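You operate a simulated robot arm through the tools that you are given. There is no shell and no other tool.

You run a simulated robot arm. Do the job below in one go: nothing can be reset, and whatever is moved stays where it is left.

Task
Clear the cream tester and file the blue taped sheet in the wooden drawer.
Fine: orange lever back, then display zeroed; teal lever free, drawer closed. Where these are worked on the way, their far stop is far enough and under half their travel is too little: wooden drawer.

It is judged by the outcome, as a careful person would: the job done as asked, and still so three seconds after it is handed in. It fails if anything else is knocked over, pushed out of place, dropped, spilled or broken. Flat cloth is picked up by pressing the open fingertips on it (5 to 10 N) and closing them slowly along it; thin cloth reads only 2 to 8 mm in the jaws.

Robot
A 6-joint arm with a two-finger gripper, fixed in place. Base frame: the origin is on the floor under the middle of its stand, x ahead of it, y to its left, z up; the work surface is at about z = 0.79. Units: m, rad, N and s.
It reaches about 1.572 m from its shoulder. Its first joint turns from -2.897 to 2.897 rad. Payload 2.45 kg.
The tool frame sits at the grasp point between the pads (the TCP): z along the fingers, y along the line on which they close. The tips reach 0.02 m beyond it. The gripper opens to 0.14 m; its body begins 0.168 m behind the TCP.
Orientation is told as [roll, pitch, yaw] about the base's x, y, z axes, in that order, counted from this pose: with the fingers straight down and closing along the base's y, the tool's x points along the base's -x, its y along +y and its z along -z.

Tools
- The arm moves only by the tool step_arm. Its argument "rows" is a list of rows, each a list of 7 numbers: the closure, from 0 (fully open) to 1 (shut), then the shift along the tool's x, y, z in m, then the turn, a rotation vector about the tool's x, y, z in rad. In form: [[fingers, x, y, z, wx, wy, wz], ...]. A call has 1 to 20 rows; each row shifts and turns the commanded pose from where the row before left it, along the tool's axes as they then stand. Each row takes 0.2 s and may step no farther than 0.05 m and 0.15 rad from the row before; otherwise, or with a gripper value out of range, the whole call is refused. Where a pose cannot be reached the arm comes as near as it can. A force on the tool above 90 N (or 10 N above the force at the start of the call, whichever is more), or a blocked arm, ends the call early, and 0.2 s more pass. Each finger travels about 0.045 m/s and halts on what it meets, pressing with about 22 N; the grip force reading is that of the motor and also rises with nothing between the fingers. The clock runs only during rows and for 0.2 s after the last one: add rows that do not move to give the fingers time. It gives the time, the measured TCP pose, the force on the tool (base axes), the opening and the grip force at its end, in the units of the frame above (readings bear some noise), with the torque about the TCP (base axes, N m) and any sound that the robot's microphone picked up.
- Cameras (640 x 400 px; columns grow to the right, rows downward): "scene" is fixed at [0.4072, 0.5025, 1.3248]; the picture's right is [0.68, 0.73, 0.00], its down [-0.18, 0.17, -0.97] and it looks along [-0.71, 0.66, 0.25] (base axes); focal length 214 px, centre (320, 200). "wrist" rides on the gripper at [0.078, 0.011, -0.209] in the tool frame; the picture's right is [-0.14, 0.99, 0.00], its down [-0.92, -0.13, -0.37] and it looks along [-0.36, -0.05, 0.93] (tool axes); focal length 280 px, centre (320, 200). There is no depth. A picture from a camera that has moved, and an enlarged one, comes with that camera's place and axes in the base frame and with its lens. The place of the scene camera against the robot may be out by one fixed shift of up to 0.012 m in any direction.
- snapshot(camera): a new picture of that camera. The clock stands still meanwhile.
- enlarge(camera, box): a new picture of the part [left, top, right, bottom] of that camera's present view, enlarged. The clock stands still meanwhile.
- sign_off(): hands the job in; it is judged then, once.

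Places have to be worked out from the pictures, the camera data and where the tool is seen. Open the gripper and draw the arm clear of the work before you hand the job in, unless the task says otherwise.

The tools are called after "Emit:" as name(argument=value, ...) on one line, values as JSON. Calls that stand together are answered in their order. step_arm: Moves the arm, as the interface text tells. Its arguments: {"type":"object","properties":{"rows":{"type":"array"}},"required":["rows"]} The other tools are called the same way: snapshot (camera) takes a picture; enlarge (camera, box) takes an enlarged picture of a part of a camera's view; sign_off () hands the job in.

At the start:

```text
time_s: 0.0
ee_pos: [0.6876, 0.2368, 1.2133]
tcp_rot: [0.0, 0.001, 0.0]
contact_force: [-0.4, -0.1, -0.4]
torque: [0.01, 0.02, 0.0]
opening: 0.1401
gripper_force: 0.1
```

scene: 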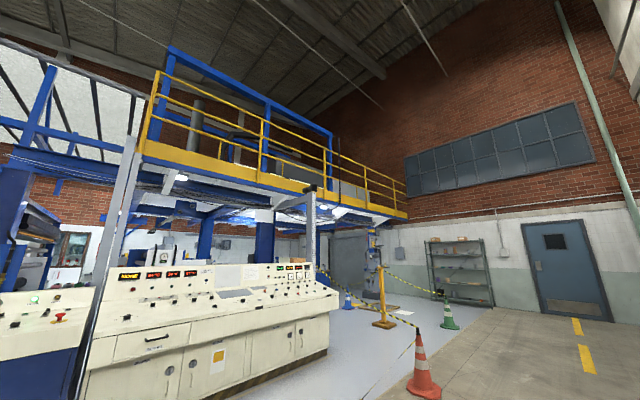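
wrist: 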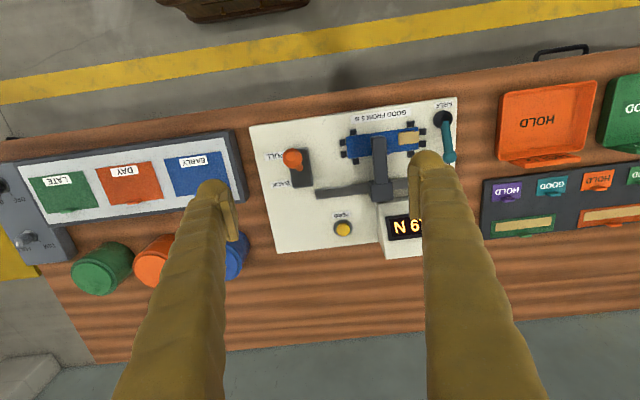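

The scene camera looks away from the bench, so the wrist camera is my main view. I'll enlarge parts of it first to read the tester.

Emit:
enlarge(camera="wrist", box=[230, 80, 480, 280])

Emit:
enlarge(camera="wrist", box=[440, 40, 640, 260])

Emit:
enlarge(camera="wrist", box=[0, 100, 260, 300])

Emit:
snapshot(camera="scene")

```text
2.00 times, centred on (355, 180) of wrist
camera zoom: at [0.6093, 0.2485, 1.4223], right [0.14, 0.99, 0.0], down [0.92, -0.13, 0.37], along [0.36, -0.05, -0.93], focal length 561 px, centre (250, 240)
```

zoom: 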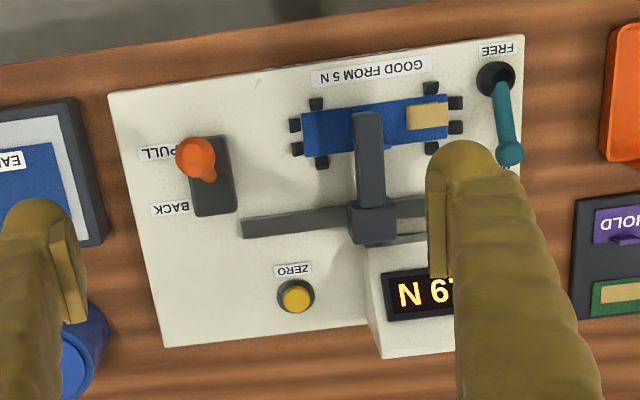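

```text
1.82 times, centred on (540, 150) of wrist
camera zoom: at [0.6093, 0.2485, 1.4223], right [0.14, 0.99, 0.0], down [0.92, -0.13, 0.37], along [0.36, -0.05, -0.93], focal length 510 px, centre (-80, 291)
```

zoom: 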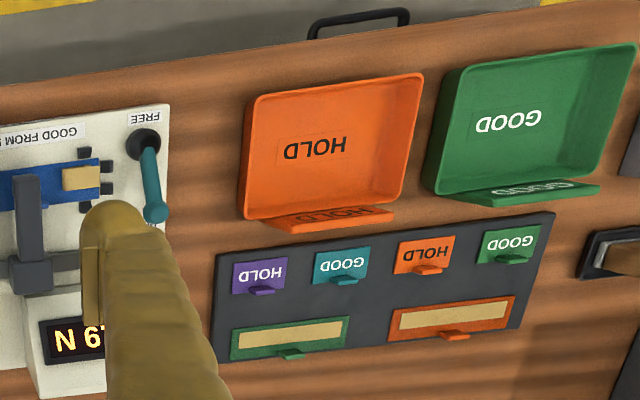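

```text
2.00 times, centred on (130, 200) of wrist
camera zoom: at [0.6093, 0.2485, 1.4223], right [0.14, 0.99, 0.0], down [0.92, -0.13, 0.37], along [0.36, -0.05, -0.93], focal length 561 px, centre (700, 200)
```

zoom: 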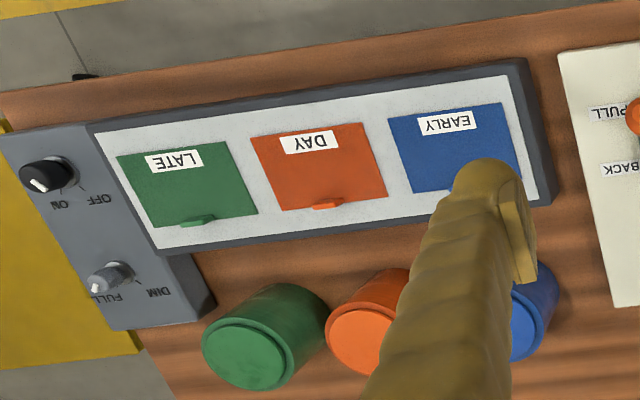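

```text
taken
```

scene: 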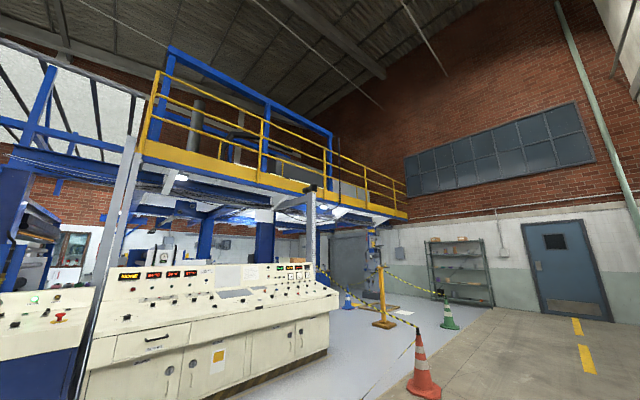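

The tester shows a blue sheet with a tan tape patch under a grey clamp bar, with the orange lever at PULL and the teal lever away from FREE. I'll shift the arm toward +y to see the rest of the bench.

Emit:
step_arm(rows=[[0, 0, 0.05, 0, 0, 0, 0], [0, 0, 0.05, 0, 0, 0, 0], [0, 0, 0.05, 0, 0, 0, 0], [0, 0, 0.05, 0, 0, 0, 0], [0, 0, 0.05, 0, 0, 0, 0], [0, 0, 0.05, 0, 0, 0, 0], [0, 0, 0, 0, 0, 0, 0]])

Emit:
snapshot(camera="wrist")

```text
time_s: 1.6
ee_pos: [0.6855, 0.5381, 1.2118]
tcp_rot: [0.0, -0.001, 0.003]
contact_force: [0.7, -0.4, -0.1]
torque: [-0.03, 0.0, 0.01]
opening: 0.1401
gripper_force: 0.0
```

```text
taken
camera wrist: at [0.6068, 0.5493, 1.4223], right [0.14, 0.99, 0.0], down [0.92, -0.13, 0.37], along [0.36, -0.05, -0.93], focal length 280 px, centre (320, 200)
```

wrist: 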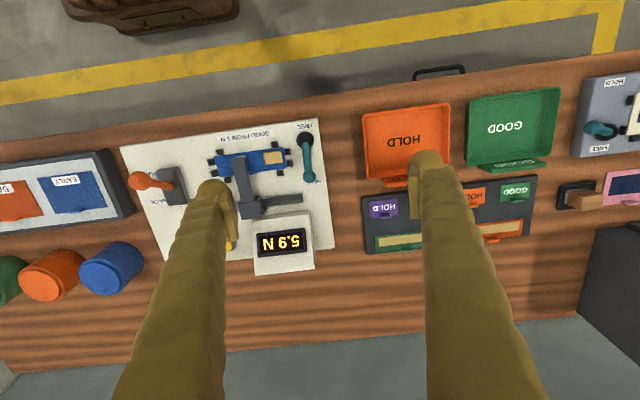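

The display reads 5.9 N and more equipment appears further right. I'll keep moving to +y.

Emit:
enlarge(camera="wrist", box=[110, 100, 350, 290])

Emit:
step_arm(rows=[[0, 0, 0.05, 0, 0, 0, 0], [0, 0, 0.05, 0, 0, 0, 0], [0, 0, 0.05, 0, 0, 0, 0], [0, 0, 0.05, 0, 0, 0, 0], [0, 0, 0.05, 0, 0, 0, 0], [0, 0, 0.05, 0, 0, 0, 0], [0, 0, 0, 0, 0, 0, 0]])

Emit:
snapshot(camera="wrist")

```text
2.11 times, centred on (230, 195) of wrist
camera zoom: at [0.6068, 0.5493, 1.4223], right [0.14, 0.99, 0.0], down [0.92, -0.13, 0.37], along [0.36, -0.05, -0.93], focal length 590 px, centre (510, 210)
```

zoom: 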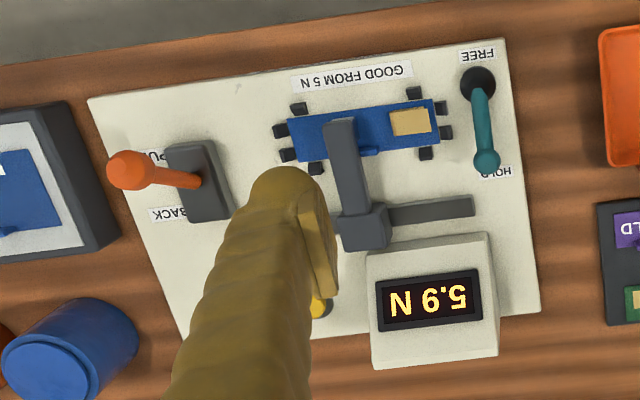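

```text
time_s: 3.2
ee_pos: [0.6878, 0.8365, 1.2139]
tcp_rot: [-0.001, 0.0, -0.001]
contact_force: [-0.5, 1.0, 0.8]
torque: [0.02, 0.02, -0.01]
opening: 0.1401
gripper_force: 0.1
```

```text
taken
camera wrist: at [0.6087, 0.8483, 1.4246], right [0.14, 0.99, 0.0], down [0.92, -0.13, 0.37], along [0.36, -0.05, -0.93], focal length 280 px, centre (320, 200)
```

wrist: 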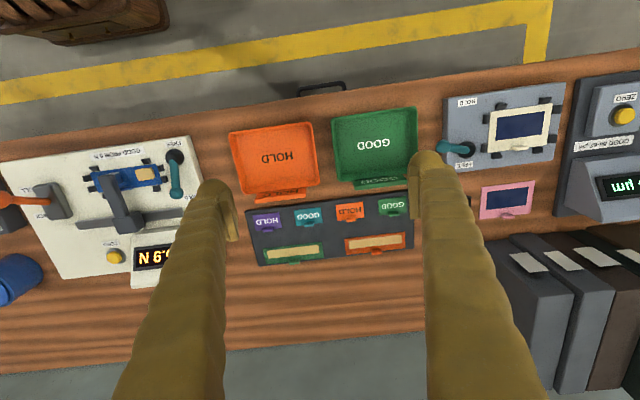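

Now a distance gauge and binders come into view. I'll enlarge these regions before continuing.

Emit:
enlarge(camera="wrist", box=[420, 60, 640, 240])

Emit:
enlarge(camera="wrist", box=[220, 70, 440, 270])

Emit:
enlarge(camera="wrist", box=[0, 120, 230, 300])

```text
2.22 times, centred on (530, 150) of wrist
camera zoom: at [0.6087, 0.8483, 1.4246], right [0.14, 0.99, 0.0], down [0.92, -0.13, 0.37], along [0.36, -0.05, -0.93], focal length 623 px, centre (-147, 311)
```

zoom: 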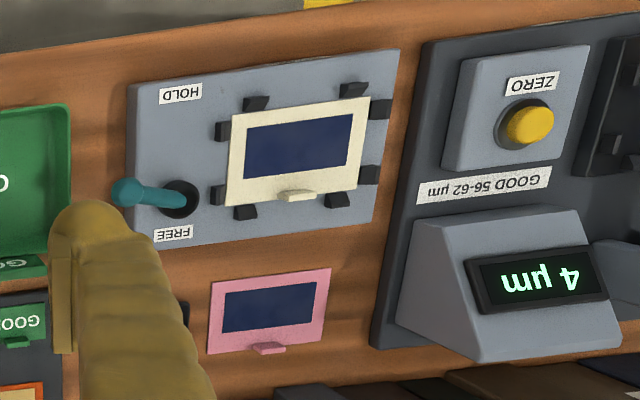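

```text
2.00 times, centred on (330, 170) of wrist
camera zoom: at [0.6087, 0.8483, 1.4246], right [0.14, 0.99, 0.0], down [0.92, -0.13, 0.37], along [0.36, -0.05, -0.93], focal length 561 px, centre (300, 260)
```

zoom: 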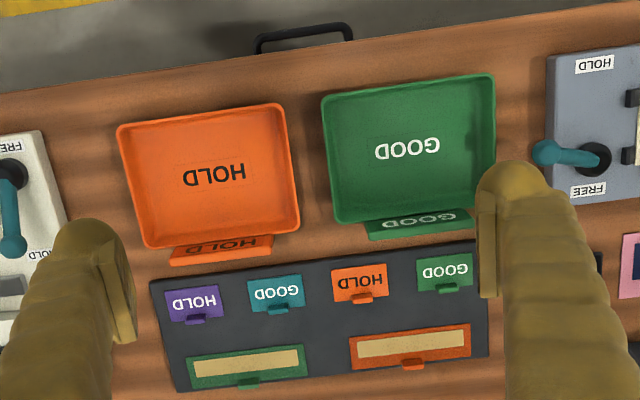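

```text
2.22 times, centred on (115, 210) of wrist
camera zoom: at [0.6087, 0.8483, 1.4246], right [0.14, 0.99, 0.0], down [0.92, -0.13, 0.37], along [0.36, -0.05, -0.93], focal length 623 px, centre (776, 178)
```

zoom: 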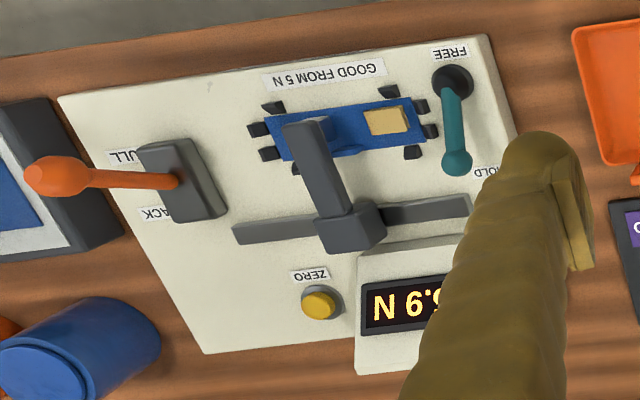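

I'll continue to +y for the rest of the bench.

Emit:
step_arm(rows=[[0, 0, 0.05, 0, 0, 0, 0], [0, 0, 0.05, 0, 0, 0, 0], [0, 0, 0.05, 0, 0, 0, 0], [0, 0, 0.05, 0, 0, 0, 0], [0, 0, 0.05, 0, 0, 0, 0], [0, 0, 0, 0, 0, 0, 0]])

Emit:
snapshot(camera="wrist")

```text
time_s: 4.6
ee_pos: [0.6511, 0.9238, 1.1812]
tcp_rot: [0.0, -0.001, 0.0]
contact_force: [-0.5, 0.3, -0.2]
torque: [0.01, 0.04, 0.0]
opening: 0.1399
gripper_force: 0.0
out of reach, approached as far as the arm can: row 1, 2, 3, 4, 5
```

```text
taken
camera wrist: at [0.573, 0.9356, 1.3917], right [0.14, 0.99, 0.0], down [0.92, -0.13, 0.37], along [0.37, -0.05, -0.93], focal length 280 px, centre (320, 200)
```

wrist: 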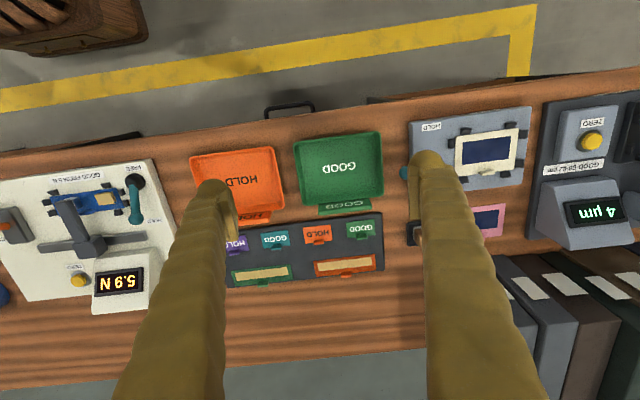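

The far end is in view now; +y is at the reach limit. I'll go back and retreat toward the robot, tilting to look at the bench front where the drawer handle is.

Emit:
step_arm(rows=[[0, 0.0, -0.05, 0, 0, 0, 0], [0, 0.0, -0.05, 0, 0, 0, 0], [0, 0.0, -0.05, 0, 0, 0, 0], [0, 0.0, -0.05, 0, 0, 0, 0], [0, 0.0, 0, 0, 0, 0, 0]])

```text
time_s: 5.8
ee_pos: [0.6505, 0.7245, 1.1837]
tcp_rot: [0.0, 0.0, 0.001]
contact_force: [0.7, -0.5, -0.1]
torque: [-0.01, 0.0, 0.0]
opening: 0.1399
gripper_force: 0.0
```

The commanded pose follows the reached pose. Now I retreat 0.3 m toward the robot and tilt forward by 0.6 rad.

Emit:
step_arm(rows=[[0, 0.05, 0, 0, 0, 0, 0], [0, 0.05, 0, 0, 0, 0, 0], [0, 0.05, 0, 0, 0, 0, 0], [0, 0.05, 0, 0, 0, 0, 0], [0, 0.05, 0, 0, 0, 0, 0], [0, 0.05, 0, 0, 0, 0, 0], [0, 0, 0, 0, 0, -0.12, 0], [0, 0, 0, 0, 0, -0.12, 0], [0, 0, 0, 0, 0, -0.12, 0], [0, 0, 0, 0, 0, -0.12, 0], [0, 0, 0, 0, 0, -0.12, 0], [0, 0, 0, 0, 0, 0, 0]])

Emit:
snapshot(camera="wrist")

```text
time_s: 8.4
ee_pos: [0.3725, 0.7412, 1.0785]
tcp_rot: [-0.152, -0.57, 0.059]
contact_force: [-0.1, -0.5, 0.9]
torque: [-0.03, -0.05, -0.03]
opening: 0.1401
gripper_force: 0.0
stopped in row 12: the arm was blocked; the commanded pose is now the measured one
```

```text
taken
camera wrist: at [0.1939, 0.7732, 1.2101], right [0.14, 0.99, -0.05], down [0.57, -0.04, 0.82], along [0.81, -0.14, -0.57], focal length 280 px, centre (320, 200)
```

wrist: 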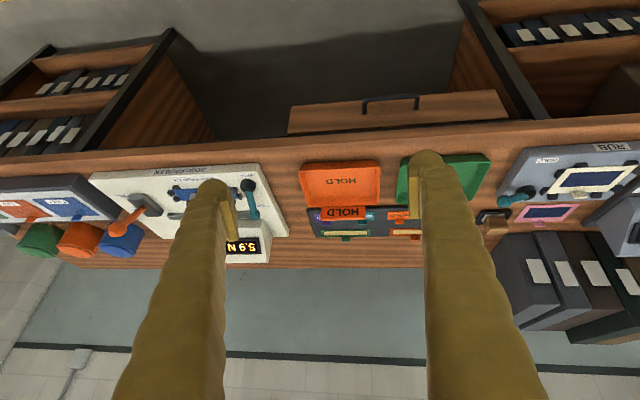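

The wooden drawer hangs under the bench with a dark handle, in the knee-hole between two shelf units. I'll zoom in on it.

Emit:
enlarge(camera="wrist", box=[270, 60, 530, 220])

Emit:
enlarge(camera="wrist", box=[460, 100, 640, 260])

Emit:
enlarge(camera="wrist", box=[60, 140, 320, 290])

```text
2.46 times, centred on (400, 140) of wrist
camera zoom: at [0.1939, 0.7732, 1.2101], right [0.14, 0.99, -0.05], down [0.57, -0.04, 0.82], along [0.81, -0.14, -0.57], focal length 690 px, centre (123, 348)
```

zoom: 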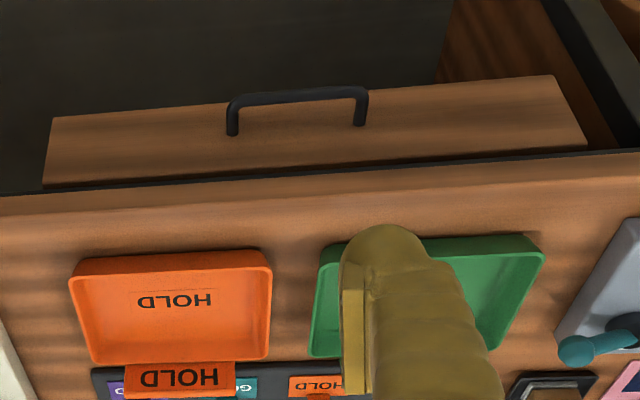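

```text
2.50 times, centred on (550, 180) of wrist
camera zoom: at [0.1939, 0.7732, 1.2101], right [0.14, 0.99, -0.05], down [0.57, -0.04, 0.82], along [0.81, -0.14, -0.57], focal length 701 px, centre (-255, 250)
```

zoom: 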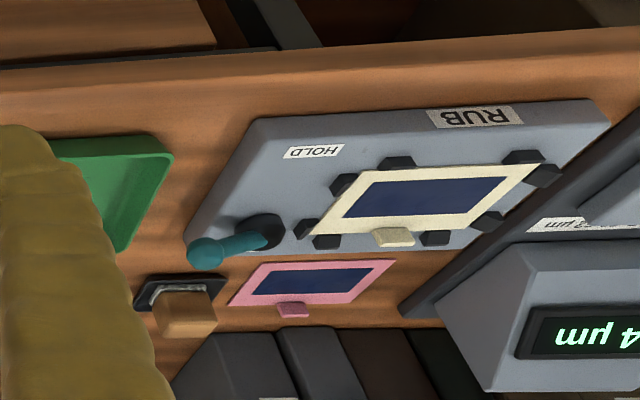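

```text
2.46 times, centred on (190, 215) of wrist
camera zoom: at [0.1939, 0.7732, 1.2101], right [0.14, 0.99, -0.05], down [0.57, -0.04, 0.82], along [0.81, -0.14, -0.57], focal length 690 px, centre (640, 163)
```

zoom: 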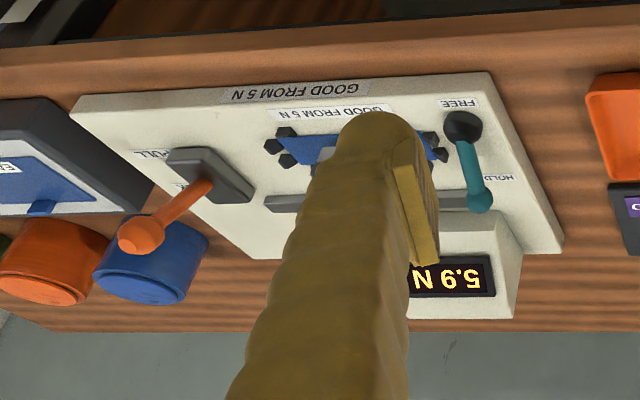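

The drawer front and handle are clear. I'll level the tool again and then go over the tester for a closer look.

Emit:
step_arm(rows=[[0, 0, 0, 0, -0.14, 0, 0], [0, 0, 0, 0, -0.012, 0, 0], [0, 0, 0, 0, 0, 0.14, 0], [0, 0, 0, 0, 0, 0.14, 0], [0, 0, 0, 0, 0, 0.14, 0], [0, 0, 0, 0, 0, 0.15, 0], [0, 0, 0, 0, 0, 0, 0.059], [0, 0, 0, 0, 0, 0, 0]])

```text
time_s: 10.2
ee_pos: [0.3738, 0.7408, 1.0783]
tcp_rot: [0.001, 0.0, -0.001]
contact_force: [0.3, -0.5, 0.2]
torque: [0.03, -0.04, 0.0]
opening: 0.1402
gripper_force: 0.1
```

Level again. Now I move toward the tester: −y 0.40 and +x 0.30, staying at z ≈ 1.08.

Emit:
step_arm(rows=[[0, -0.03, -0.04, 0, 0, 0, 0], [0, -0.03, -0.04, 0, 0, 0, 0], [0, -0.03, -0.04, 0, 0, 0, 0], [0, -0.03, -0.04, 0, 0, 0, 0], [0, -0.03, -0.04, 0, 0, 0, 0], [0, -0.03, -0.04, 0, 0, 0, 0], [0, -0.03, -0.04, 0, 0, 0, 0], [0, -0.03, -0.04, 0, 0, 0, 0], [0, -0.03, -0.04, 0, 0, 0, 0], [0, 0, 0, 0, 0, 0, 0]])

Emit:
snapshot(camera="wrist")

```text
time_s: 12.4
ee_pos: [0.6423, 0.3837, 1.0769]
tcp_rot: [-0.001, -0.001, 0.002]
contact_force: [0.3, 0.7, 0.3]
torque: [0.01, 0.02, 0.02]
opening: 0.14
gripper_force: 0.1
```

```text
taken
camera wrist: at [0.5634, 0.394, 1.2873], right [0.14, 0.99, 0.0], down [0.92, -0.13, 0.37], along [0.37, -0.05, -0.93], focal length 280 px, centre (320, 200)
```

wrist: 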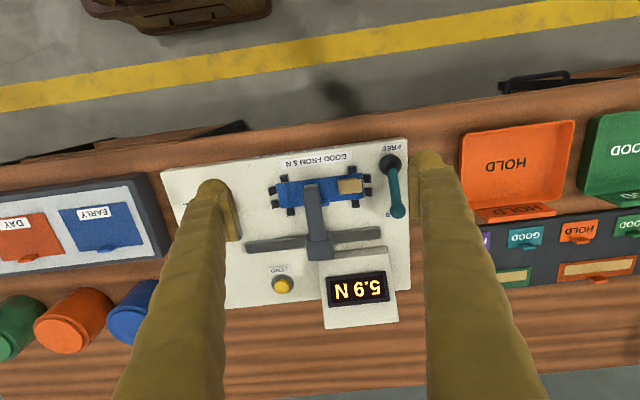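

Enlarging the tester between the fingers for detail.

Emit:
enlarge(camera="wrist", box=[235, 140, 425, 260])

Emit:
enlarge(camera="wrist", box=[360, 130, 430, 230])

```text
3.33 times, centred on (330, 200) of wrist
camera zoom: at [0.5634, 0.394, 1.2873], right [0.14, 0.99, 0.0], down [0.92, -0.13, 0.37], along [0.37, -0.05, -0.93], focal length 935 px, centre (287, 200)
```

zoom: 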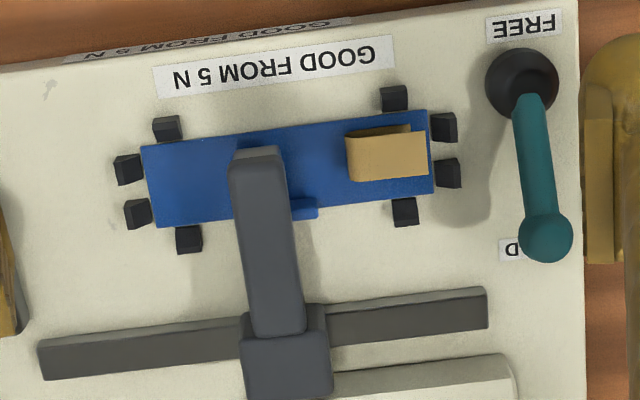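

```text
4.00 times, centred on (395, 180) of wrist
camera zoom: at [0.5634, 0.394, 1.2873], right [0.14, 0.99, 0.0], down [0.92, -0.13, 0.37], along [0.37, -0.05, -0.93], focal length 1122 px, centre (20, 280)
```

zoom: 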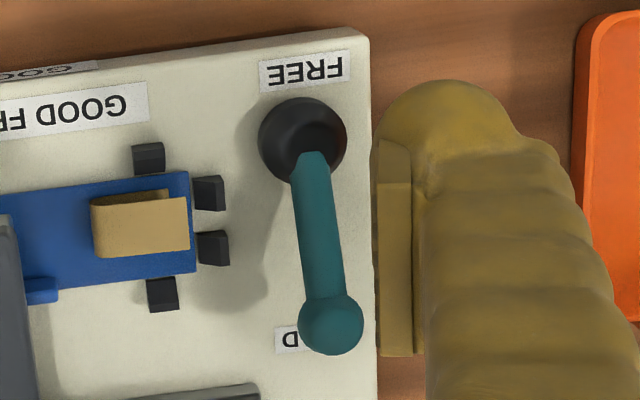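

The sheet lies within the small posts with a folded tan tape flag; the grey arm bridges it. I triangulate the orange knob at about (0.720, 0.182, 0.904), leaning toward PULL. I'll go to its robot side with the fingers shut, still high.

Emit:
step_arm(rows=[[1, 0, -0.04, 0, 0, 0, 0], [1, 0, -0.04, 0, 0, 0, 0], [1, 0, -0.04, 0, 0, 0, 0], [1, 0, -0.04, 0, 0, 0, 0], [1, 0, -0.0417, 0, 0, 0, 0], [1, 0, 0, 0, 0, 0, 0], [1, 0, 0, 0, 0, 0, 0], [1, 0, 0, 0, 0, 0, 0], [1, 0, 0, 0, 0, 0, 0]])

Emit:
snapshot(camera="wrist")

```text
time_s: 14.4
ee_pos: [0.6434, 0.1818, 1.0818]
tcp_rot: [-0.001, -0.001, 0.0]
contact_force: [0.3, 0.6, 0.2]
torque: [-0.01, 0.01, 0.01]
opening: 0.0
gripper_force: 22.2
```

```text
taken
camera wrist: at [0.5635, 0.1942, 1.291], right [0.14, 0.99, 0.0], down [0.92, -0.13, 0.37], along [0.37, -0.05, -0.93], focal length 280 px, centre (320, 200)
```

wrist: 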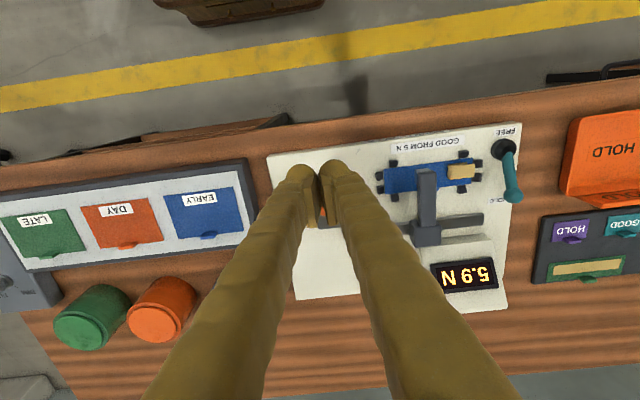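

The knob sits just ahead of the closed fingertips, as computed. Descending to z ≈ 0.895 on its near side, then starting the push toward BACK gently.

Emit:
step_arm(rows=[[1, 0, 0, 0.045, 0, 0, 0], [1, 0, 0, 0.045, 0, 0, 0], [1, 0, 0, 0.045, 0, 0, 0], [1, 0, 0, 0.045, 0, 0, 0], [1, 0, 0, 0, 0, 0, 0]])

Emit:
snapshot(camera="wrist")

```text
time_s: 15.6
ee_pos: [0.6404, 0.1785, 0.8987]
tcp_rot: [0.001, 0.0, 0.001]
contact_force: [-0.6, 0.1, 0.0]
torque: [0.03, -0.01, 0.0]
opening: 0.0001
gripper_force: 22.2
```

```text
taken
camera wrist: at [0.5629, 0.1904, 1.1084], right [0.14, 0.99, 0.0], down [0.92, -0.13, 0.37], along [0.37, -0.05, -0.93], focal length 280 px, centre (320, 200)
```

wrist: 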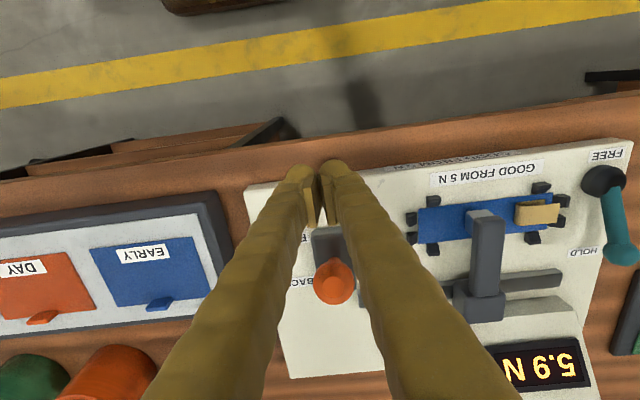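

Knob confirmed at (0.72, 0.18). Pushing slowly toward +x.

Emit:
step_arm(rows=[[1, -0.02, 0.002, 0, 0, 0, 0], [1, -0.015, 0.001, 0, 0, 0, 0], [1, -0.012, 0, 0, 0, 0, 0], [1, -0.012, 0, 0, 0, 0, 0], [1, -0.012, 0, 0, 0, 0, 0], [1, -0.012, 0, 0, 0, 0, 0]])

Emit:
snapshot(camera="wrist")

```text
time_s: 17.0
ee_pos: [0.7267, 0.1814, 0.8974]
tcp_rot: [0.0, 0.0, 0.0]
contact_force: [-1.1, -0.4, -0.2]
torque: [0.03, -0.03, -0.05]
opening: 0.0
gripper_force: 21.6
```

```text
taken
camera wrist: at [0.6482, 0.1936, 1.1077], right [0.14, 0.99, 0.0], down [0.92, -0.13, 0.37], along [0.36, -0.05, -0.93], focal length 280 px, centre (320, 200)
```

wrist: 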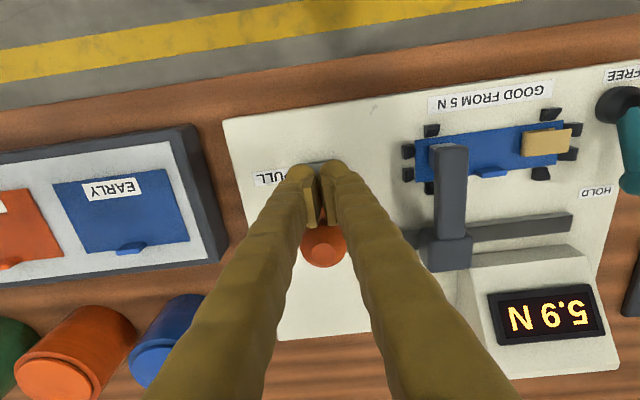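

The lever follows with little force (knob now at x ≈ 0.76). Continuing toward the BACK stop.

Emit:
step_arm(rows=[[1, -0.012, 0, 0, 0, 0, 0], [1, -0.012, 0, 0, 0, 0, 0], [1, -0.01, 0, 0, 0, 0, 0], [1, -0.006, 0, 0, 0, 0, 0], [1, 0, 0, 0, 0, 0, 0]])

Emit:
snapshot(camera="wrist")

```text
time_s: 18.2
ee_pos: [0.7662, 0.1826, 0.8986]
tcp_rot: [0.0, 0.001, -0.001]
contact_force: [0.1, 0.1, 0.2]
torque: [0.04, -0.02, 0.01]
opening: 0.0002
gripper_force: 21.6
```

```text
taken
camera wrist: at [0.6871, 0.194, 1.108], right [0.14, 0.99, 0.0], down [0.92, -0.13, 0.37], along [0.37, -0.05, -0.93], focal length 280 px, centre (320, 200)
```

wrist: 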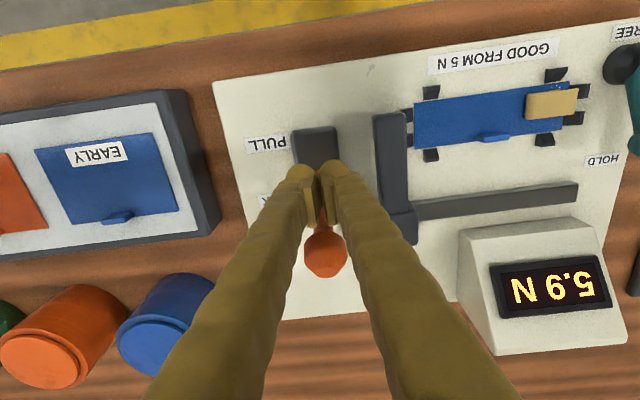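

The lever snapped to BACK and the carriage slid to the left end of its rail, clear of the sheet. Backing off and raising to check.

Emit:
step_arm(rows=[[1, 0.02, 0, 0, 0, 0, 0], [1, 0.02, 0, -0.02, 0, 0, 0], [1, 0.02, 0, -0.045, 0, 0, 0], [1, 0, 0, -0.045, 0, 0, 0], [1, 0, 0.03, -0.045, 0, 0, 0], [1, 0, 0.04, 0, 0, 0, 0], [1, 0, 0.04, 0, 0, 0, 0], [1, 0, 0, 0, 0, 0, 0]])

Emit:
snapshot(camera="wrist")

```text
refused: row 5 steps farther than a row can; nothing moved
```

```text
taken
camera wrist: at [0.6871, 0.194, 1.108], right [0.14, 0.99, 0.0], down [0.92, -0.13, 0.37], along [0.37, -0.05, -0.93], focal length 280 px, centre (320, 200)
```

wrist: 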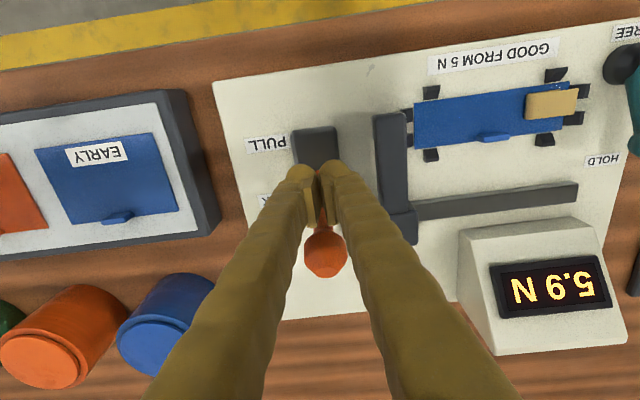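

That call was refused for one oversize row; I'll repeat with smaller steps.

Emit:
step_arm(rows=[[1, 0.02, 0, 0, 0, 0, 0], [1, 0.02, 0, -0.02, 0, 0, 0], [1, 0.02, 0, -0.04, 0, 0, 0], [1, 0, 0, -0.045, 0, 0, 0], [1, 0, 0.02, -0.04, 0, 0, 0], [1, 0, 0.04, 0, 0, 0, 0], [1, 0, 0.04, 0, 0, 0, 0], [1, 0, 0, 0, 0, 0, 0]])

Emit:
snapshot(camera="wrist")

```text
time_s: 20.0
ee_pos: [0.7073, 0.2838, 1.0417]
tcp_rot: [0.001, 0.0, 0.0]
contact_force: [0.3, -0.1, -0.3]
torque: [0.0, 0.0, 0.01]
opening: 0.0001
gripper_force: 22.1
```

```text
taken
camera wrist: at [0.6291, 0.2966, 1.2499], right [0.14, 0.99, 0.0], down [0.92, -0.13, 0.37], along [0.37, -0.05, -0.93], focal length 280 px, centre (320, 200)
```

wrist: 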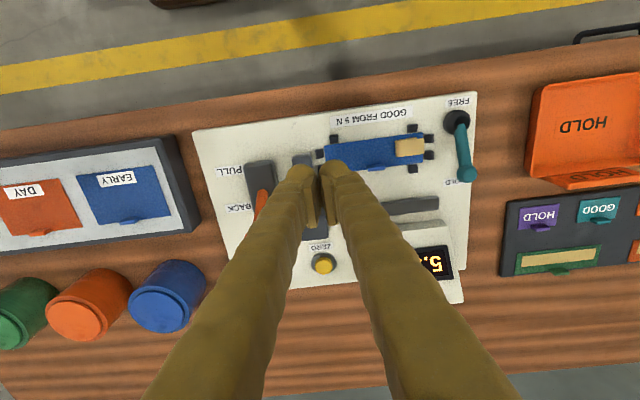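

The ZERO button is at about (0.932, 0.261). Moving above it at safe height.

Emit:
step_arm(rows=[[1, -0.045, -0.004, 0, 0, 0, 0], [1, -0.045, -0.004, 0, 0, 0, 0], [1, -0.045, -0.005, 0, 0, 0, 0], [1, -0.045, -0.005, 0, 0, 0, 0], [1, -0.045, -0.005, 0, 0, 0, 0], [1, 0, 0, 0, 0, 0, 0]])

Emit:
snapshot(camera="wrist")

Emit:
enlarge(camera="wrist", box=[230, 60, 420, 180])

```text
time_s: 21.4
ee_pos: [0.9304, 0.2596, 1.0439]
tcp_rot: [0.001, 0.0, 0.0]
contact_force: [0.4, 0.3, 0.8]
torque: [0.0, 0.02, -0.02]
opening: 0.0003
gripper_force: 21.3
```

```text
taken
camera wrist: at [0.8513, 0.2717, 1.2532], right [0.14, 0.99, 0.0], down [0.92, -0.13, 0.37], along [0.37, -0.05, -0.93], focal length 280 px, centre (320, 200)
```

wrist: 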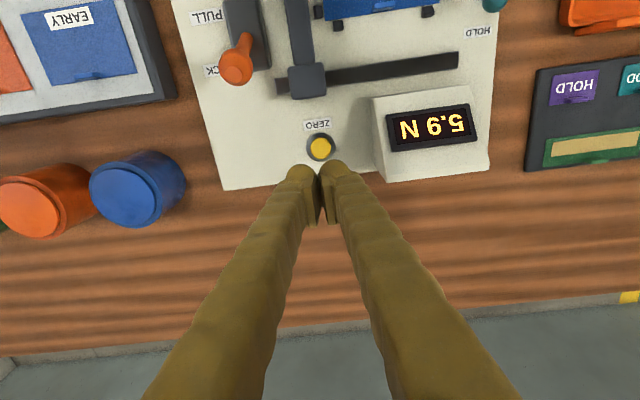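

```text
3.33 times, centred on (325, 120) of wrist
camera zoom: at [0.8513, 0.2717, 1.2532], right [0.14, 0.99, 0.0], down [0.92, -0.13, 0.37], along [0.37, -0.05, -0.93], focal length 935 px, centre (303, 467)
```

zoom: 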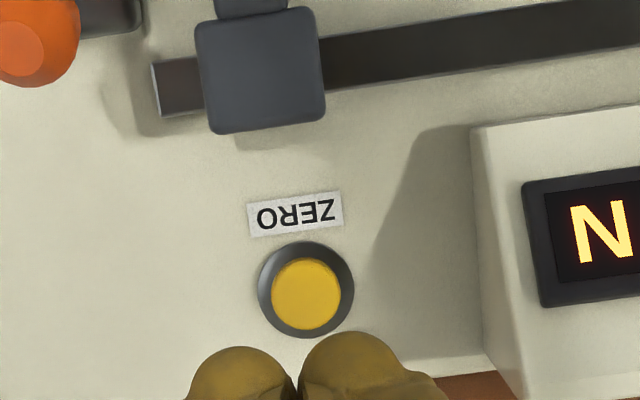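

Button at roughly (0.937, 0.261). I'll centre one fingertip on it (TCP y ≈ 0.247) and descend to just above.

Emit:
step_arm(rows=[[1, -0.007, -0.0125, 0.03, 0, 0, 0], [1, 0, 0, 0.045, 0, 0, 0], [1, 0, 0, 0.045, 0, 0, 0], [1, 0, 0, 0.045, 0, 0, 0], [1, 0, 0, 0.01, 0, 0, 0], [1, 0, 0, 0, 0, 0, 0]])

Emit:
snapshot(camera="wrist")

```text
time_s: 22.8
ee_pos: [0.938, 0.249, 0.8699]
tcp_rot: [0.0, 0.0, 0.001]
contact_force: [0.0, -0.3, -0.8]
torque: [0.02, 0.02, -0.02]
opening: 0.0002
gripper_force: 22.1
```

```text
taken
camera wrist: at [0.8601, 0.2604, 1.0793], right [0.14, 0.99, 0.0], down [0.92, -0.13, 0.37], along [0.37, -0.05, -0.93], focal length 280 px, centre (320, 200)
```

wrist: 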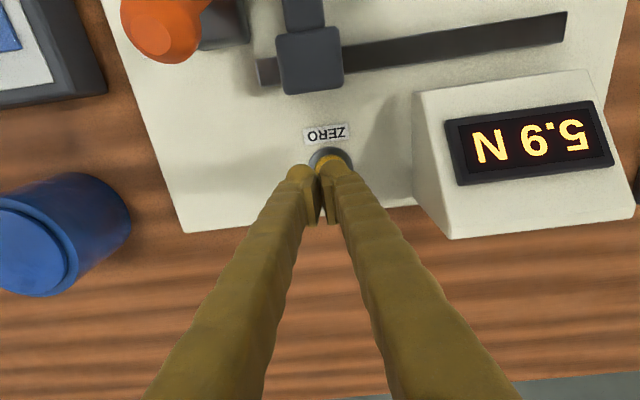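

The right fingertip lines up with the button. Creeping down in small steps to press it.

Emit:
step_arm(rows=[[1, 0, 0, 0.008, 0, 0, 0], [1, 0, 0, 0.006, 0, 0, 0], [1, 0, 0, 0.005, 0, 0, 0], [1, 0, 0, 0.004, 0, 0, 0], [1, 0, 0, 0.004, 0, 0, 0]])

Emit:
enlarge(camera="wrist", box=[240, 80, 640, 240])

```text
time_s: 24.0
ee_pos: [0.9388, 0.2461, 0.8415]
tcp_rot: [0.0, 0.0, -0.001]
contact_force: [0.4, 0.3, -0.1]
torque: [-0.01, 0.01, -0.01]
opening: 0.0
gripper_force: 21.9
```

```text
1.60 times, centred on (440, 160) of wrist
camera zoom: at [0.8601, 0.2587, 1.0511], right [0.14, 0.99, 0.0], down [0.92, -0.13, 0.37], along [0.37, -0.05, -0.93], focal length 449 px, centre (128, 264)
```

zoom: 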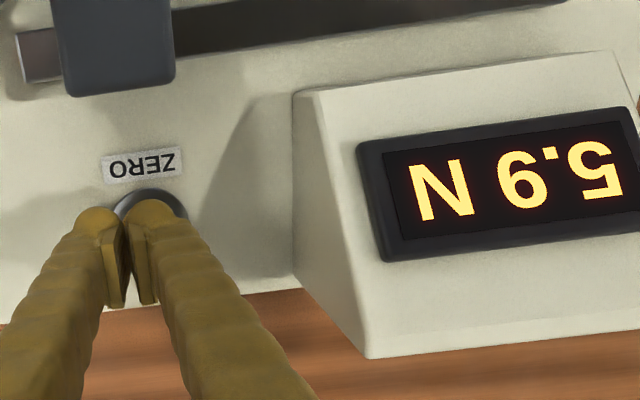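

No contact yet at z = 0.8415 (tips at ≈ 0.82). Continuing down in small steps.

Emit:
step_arm(rows=[[1, 0, 0, 0.003, 0, 0, 0], [1, 0, 0, 0.003, 0, 0, 0], [1, 0, 0, 0.003, 0, 0, 0]])

Emit:
enlarge(camera="wrist", box=[240, 80, 640, 240])

```text
time_s: 24.8
ee_pos: [0.938, 0.2468, 0.8312]
tcp_rot: [0.002, 0.0, -0.002]
contact_force: [-0.1, -0.8, -0.4]
torque: [0.01, -0.01, -0.01]
opening: 0.0001
gripper_force: 22.0
```

```text
1.60 times, centred on (440, 160) of wrist
camera zoom: at [0.8598, 0.2594, 1.0426], right [0.14, 0.99, 0.0], down [0.92, -0.13, 0.37], along [0.36, -0.05, -0.93], focal length 449 px, centre (128, 264)
```

zoom: 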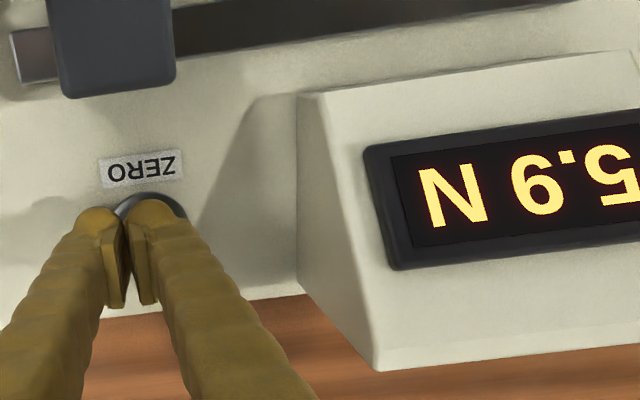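

Still free at tip z ≈ 0.811. Continuing the creep.

Emit:
step_arm(rows=[[1, 0, 0, 0.003, 0, 0, 0], [1, 0, 0, 0.003, 0, 0, 0]])

Emit:
enlarge(camera="wrist", box=[240, 80, 640, 240])

```text
time_s: 25.4
ee_pos: [0.9387, 0.2491, 0.8272]
tcp_rot: [-0.001, 0.001, 0.0]
contact_force: [0.2, 0.0, -0.6]
torque: [0.01, -0.04, 0.0]
opening: 0.0005
gripper_force: 21.7
```

```text
1.60 times, centred on (440, 160) of wrist
camera zoom: at [0.8606, 0.2596, 1.0369], right [0.14, 0.99, 0.0], down [0.92, -0.13, 0.37], along [0.37, -0.05, -0.93], focal length 449 px, centre (128, 264)
```

zoom: 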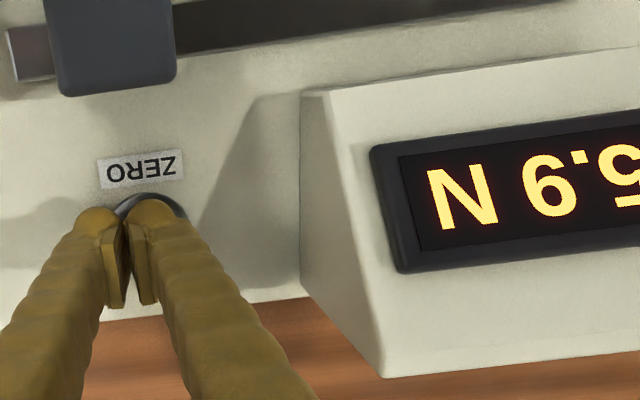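

Tip at ≈ 0.807 and still no contact; a few more millimetres.

Emit:
step_arm(rows=[[1, 0, 0, 0.003, 0, 0, 0], [1, 0, 0, 0.002, 0, 0, 0]])

Emit:
enlarge(camera="wrist", box=[240, 80, 640, 240])

```text
time_s: 26.0
ee_pos: [0.9382, 0.2468, 0.8235]
tcp_rot: [0.0, -0.001, 0.001]
contact_force: [-0.1, 1.3, 2.5]
torque: [0.06, 0.02, 0.0]
opening: 0.0
gripper_force: 21.6
heard: click
```

```text
1.60 times, centred on (440, 160) of wrist
camera zoom: at [0.8603, 0.2591, 1.0323], right [0.14, 0.99, 0.0], down [0.92, -0.13, 0.37], along [0.37, -0.05, -0.93], focal length 449 px, centre (128, 264)
```

zoom: 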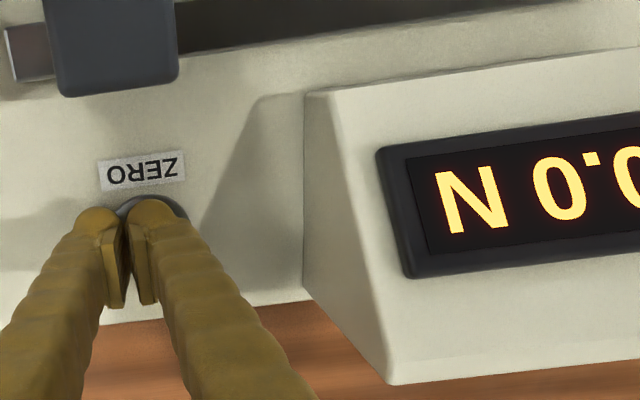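

A click was heard and the display reads 0.0 N. Rising clear.

Emit:
step_arm(rows=[[1, 0, 0, -0.03, 0, 0, 0], [1, 0, 0, -0.05, 0, 0, 0], [1, 0, 0, -0.05, 0, 0, 0], [1, 0, 0, -0.05, 0, 0, 0], [1, 0, 0, -0.03, 0, 0, 0], [1, 0, 0, 0, 0, 0, 0]])

Emit:
snapshot(camera="wrist")

```text
time_s: 27.4
ee_pos: [0.9383, 0.2492, 1.0338]
tcp_rot: [0.0, 0.0, -0.002]
contact_force: [0.1, -0.4, -0.5]
torque: [0.01, -0.01, 0.03]
opening: 0.0002
gripper_force: 22.3
```

```text
taken
camera wrist: at [0.86, 0.2612, 1.2443], right [0.14, 0.99, 0.0], down [0.92, -0.13, 0.37], along [0.37, -0.05, -0.93], focal length 280 px, centre (320, 200)
```

wrist: 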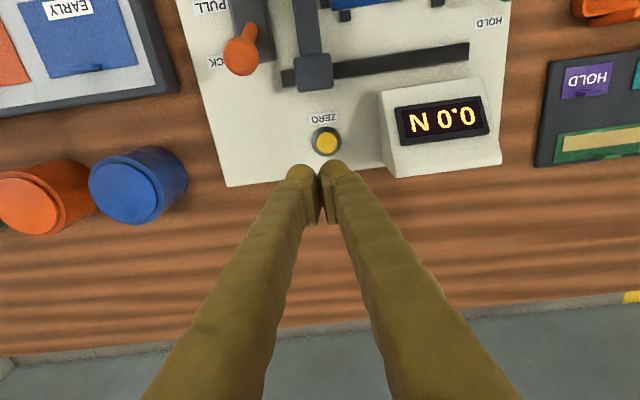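

Display shows 0.0 N. Next the teal lever (knob ≈ (0.7755, 0.502, 0.836), pivot ≈ (0.702, 0.502)). I'll move above it with the fingers about 4 cm apart.

Emit:
step_arm(rows=[[0.7, 0.0232, 0.0361, 0, 0, 0, 0], [0.7, 0.0232, 0.0361, 0, 0, 0, 0], [0.7, 0.0232, 0.0361, 0, 0, 0, 0], [0.7, 0.0232, 0.0361, 0, 0, 0, 0], [0.7, 0.0232, 0.0361, 0, 0, 0, 0], [0.7, 0.0232, 0.0361, 0, 0, 0, 0], [0.7, 0.0232, 0.0361, 0, 0, 0, 0], [0.7, 0, 0, 0.03, 0, 0, 0], [0.7, 0, 0, 0, 0, 0, 0]])

Emit:
snapshot(camera="wrist")

Emit:
enlarge(camera="wrist", box=[220, 80, 420, 200])

```text
time_s: 29.4
ee_pos: [0.776, 0.5021, 0.9986]
tcp_rot: [0.0, 0.001, 0.0]
contact_force: [0.1, -0.5, 0.1]
torque: [-0.02, -0.03, 0.03]
opening: 0.0419
gripper_force: 0.1
```

```text
taken
camera wrist: at [0.6982, 0.5133, 1.2088], right [0.14, 0.99, 0.0], down [0.92, -0.13, 0.37], along [0.37, -0.05, -0.93], focal length 280 px, centre (320, 200)
```

wrist: 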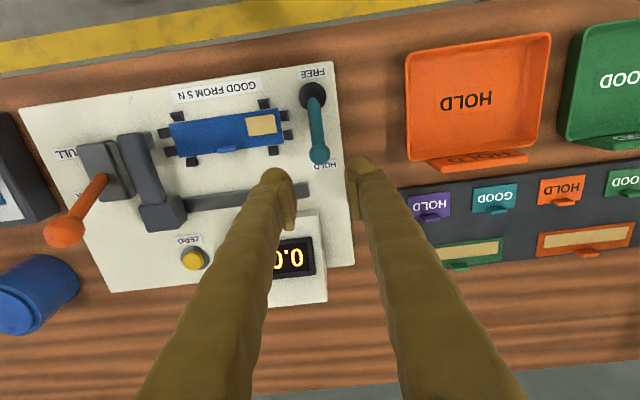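

```text
3.20 times, centred on (320, 140) of wrist
camera zoom: at [0.6982, 0.5133, 1.2088], right [0.14, 0.99, 0.0], down [0.92, -0.13, 0.37], along [0.37, -0.05, -0.93], focal length 897 px, centre (320, 392)
```

zoom: 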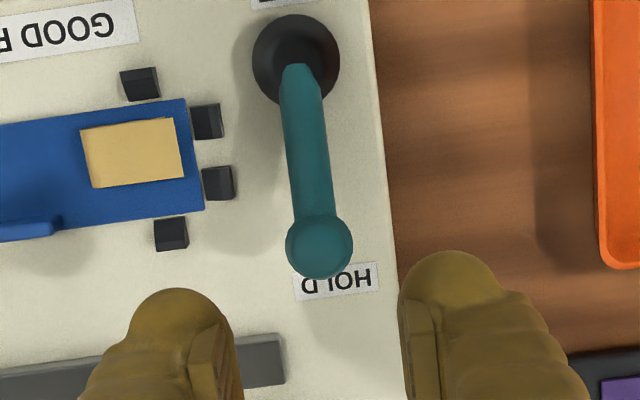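

The knob is centred below the gap (≈ (0.78, 0.502)). Descending so the fingers straddle it.

Emit:
step_arm(rows=[[0.7, -0.002, 0, 0.05, 0, 0, 0], [0.7, 0, 0, 0.05, 0, 0, 0], [0.7, 0, 0, 0.04, 0, 0, 0], [0.7, 0, 0, 0.02, 0, 0, 0], [0.7, 0, 0, 0, 0, 0, 0]])

Emit:
snapshot(camera="wrist")

```text
time_s: 30.6
ee_pos: [0.7764, 0.5016, 0.8388]
tcp_rot: [0.001, 0.002, -0.001]
contact_force: [-0.5, 0.0, 0.2]
torque: [-0.02, 0.01, 0.01]
opening: 0.0418
gripper_force: 0.0
```

```text
taken
camera wrist: at [0.6979, 0.5132, 1.0485], right [0.14, 0.99, 0.0], down [0.92, -0.13, 0.37], along [0.37, -0.05, -0.93], focal length 280 px, centre (320, 200)
```

wrist: 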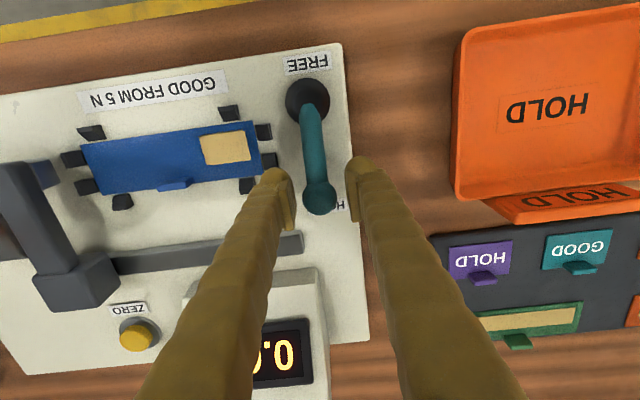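

The knob sits between the pads. I begin rotating it about the pivot toward +y, following the arc, in a short test.

Emit:
step_arm(rows=[[0.7, 0.0005, 0.0088, 0, 0, 0, -0.12], [0.7, 0.0005, 0.0088, 0, 0, 0, -0.12], [0.7, 0.0005, 0.0088, 0, 0, 0, -0.12], [0.7, 0, 0, 0, 0, 0, 0]])

Emit:
snapshot(camera="wrist")

```text
time_s: 31.6
ee_pos: [0.7734, 0.5263, 0.8403]
tcp_rot: [0.0, 0.0, 0.362]
contact_force: [0.9, -1.0, -0.8]
torque: [-0.02, 0.0, 0.0]
opening: 0.0435
gripper_force: 0.7
```

```text
taken
camera wrist: at [0.6959, 0.509, 1.0505], right [-0.22, 0.97, 0.0], down [0.91, 0.21, 0.37], along [0.36, 0.08, -0.93], focal length 280 px, centre (320, 200)
```

wrist: 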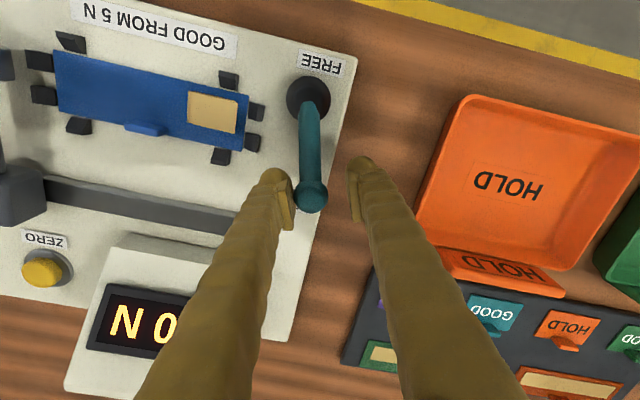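

The lever turns with very little force. Continuing the arc.

Emit:
step_arm(rows=[[0.7, 0.0005, 0.0088, 0, 0, 0, -0.12], [0.7, 0.0005, 0.0088, 0, 0, 0, -0.12], [0.7, 0.0005, 0.0088, 0, 0, 0, -0.12], [0.7, 0.0005, 0.0088, 0, 0, 0, -0.12], [0.7, 0, 0, 0, 0, 0, 0]])

Emit:
snapshot(camera="wrist")

```text
time_s: 32.8
ee_pos: [0.7528, 0.5545, 0.8434]
tcp_rot: [0.001, -0.001, 0.843]
contact_force: [0.8, -1.5, 0.4]
torque: [0.01, -0.02, 0.0]
opening: 0.0426
gripper_force: 0.0
```

```text
taken
camera wrist: at [0.6926, 0.5041, 1.0525], right [-0.65, 0.76, 0.0], down [0.71, 0.6, 0.37], along [0.28, 0.24, -0.93], focal length 280 px, centre (320, 200)
```

wrist: 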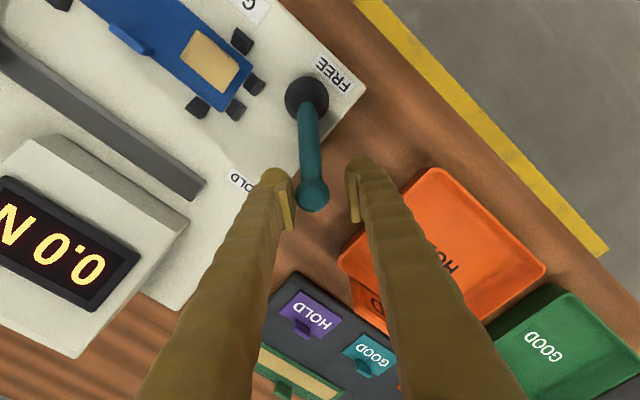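

Turning smoothly at 0.84 rad. Continuing, watching for a stop.

Emit:
step_arm(rows=[[0.7, 0.0005, 0.0088, 0, 0, 0, -0.12], [0.7, 0.0005, 0.0088, 0, 0, 0, -0.12], [0.7, 0.0005, 0.0088, 0, 0, 0, -0.12], [0.7, 0, 0, 0, 0, 0, 0]])

Emit:
snapshot(camera="wrist")

```text
time_s: 33.8
ee_pos: [0.7315, 0.5685, 0.841]
tcp_rot: [-0.001, 0.0, 1.203]
contact_force: [0.0, -0.3, 0.0]
torque: [-0.02, 0.04, 0.01]
opening: 0.0422
gripper_force: 0.2
```

```text
taken
camera wrist: at [0.6929, 0.499, 1.0508], right [-0.87, 0.48, 0.0], down [0.45, 0.81, 0.37], along [0.18, 0.32, -0.93], focal length 280 px, centre (320, 200)
```

wrist: 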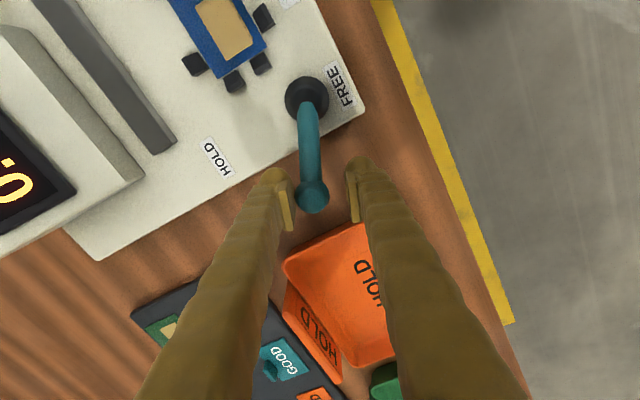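

No stop yet at 1.2 rad. Continuing the arc gently.

Emit:
step_arm(rows=[[0.7, 0.0005, 0.0088, 0, 0, 0, -0.12], [0.7, 0.0005, 0.0088, 0, 0, 0, -0.12], [0.7, 0.0005, 0.0088, 0, 0, 0, -0.12], [0.7, 0, 0, 0, 0, 0, 0]])

Emit:
snapshot(camera="wrist")

```text
time_s: 34.8
ee_pos: [0.7087, 0.5725, 0.8424]
tcp_rot: [-0.002, 0.001, 1.561]
contact_force: [44.8, -19.0, -0.4]
torque: [-0.13, -0.26, -0.53]
opening: 0.0754
gripper_force: 22.5
```

```text
taken
camera wrist: at [0.6959, 0.495, 1.0524], right [-0.99, 0.15, 0.0], down [0.13, 0.92, 0.37], along [0.06, 0.37, -0.93], focal length 280 px, centre (320, 200)
```

wrist: 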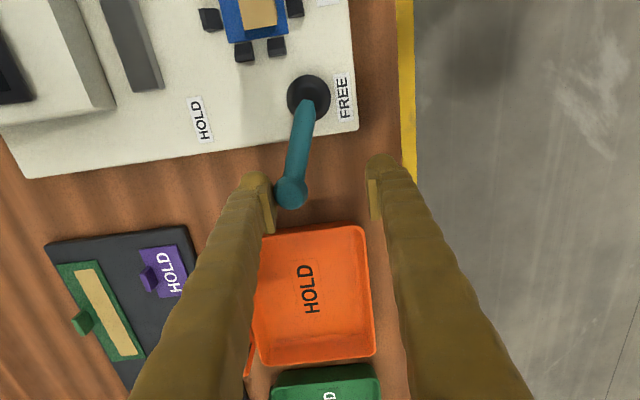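

The stop is reached (force rose, lever halts around 75°). Backing the fingers off at once.

Emit:
step_arm(rows=[[0.7, 0, -0.02, 0, 0, 0, 0], [0.7, 0, -0.005, 0, 0, 0, 0], [0.7, 0, 0, 0, 0, 0, 0]])

Emit:
snapshot(camera="wrist")

```text
time_s: 35.6
ee_pos: [0.7302, 0.5742, 0.8431]
tcp_rot: [0.0, 0.0, 1.562]
contact_force: [0.8, -0.9, 0.0]
torque: [0.03, 0.02, -0.01]
opening: 0.042
gripper_force: 0.0
```

```text
taken
camera wrist: at [0.7188, 0.4968, 1.0522], right [-0.99, 0.15, 0.0], down [0.14, 0.92, 0.37], along [0.05, 0.36, -0.93], focal length 280 px, centre (320, 200)
```

wrist: 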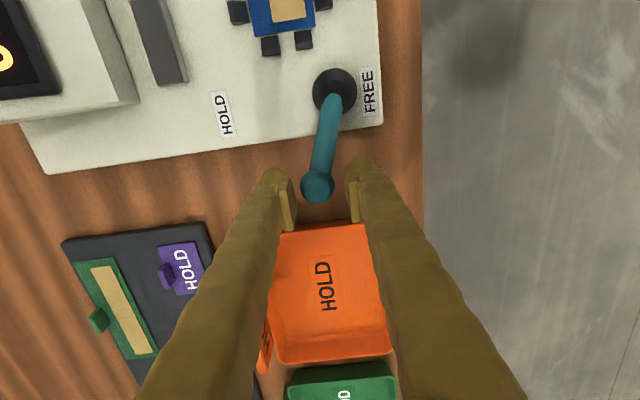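

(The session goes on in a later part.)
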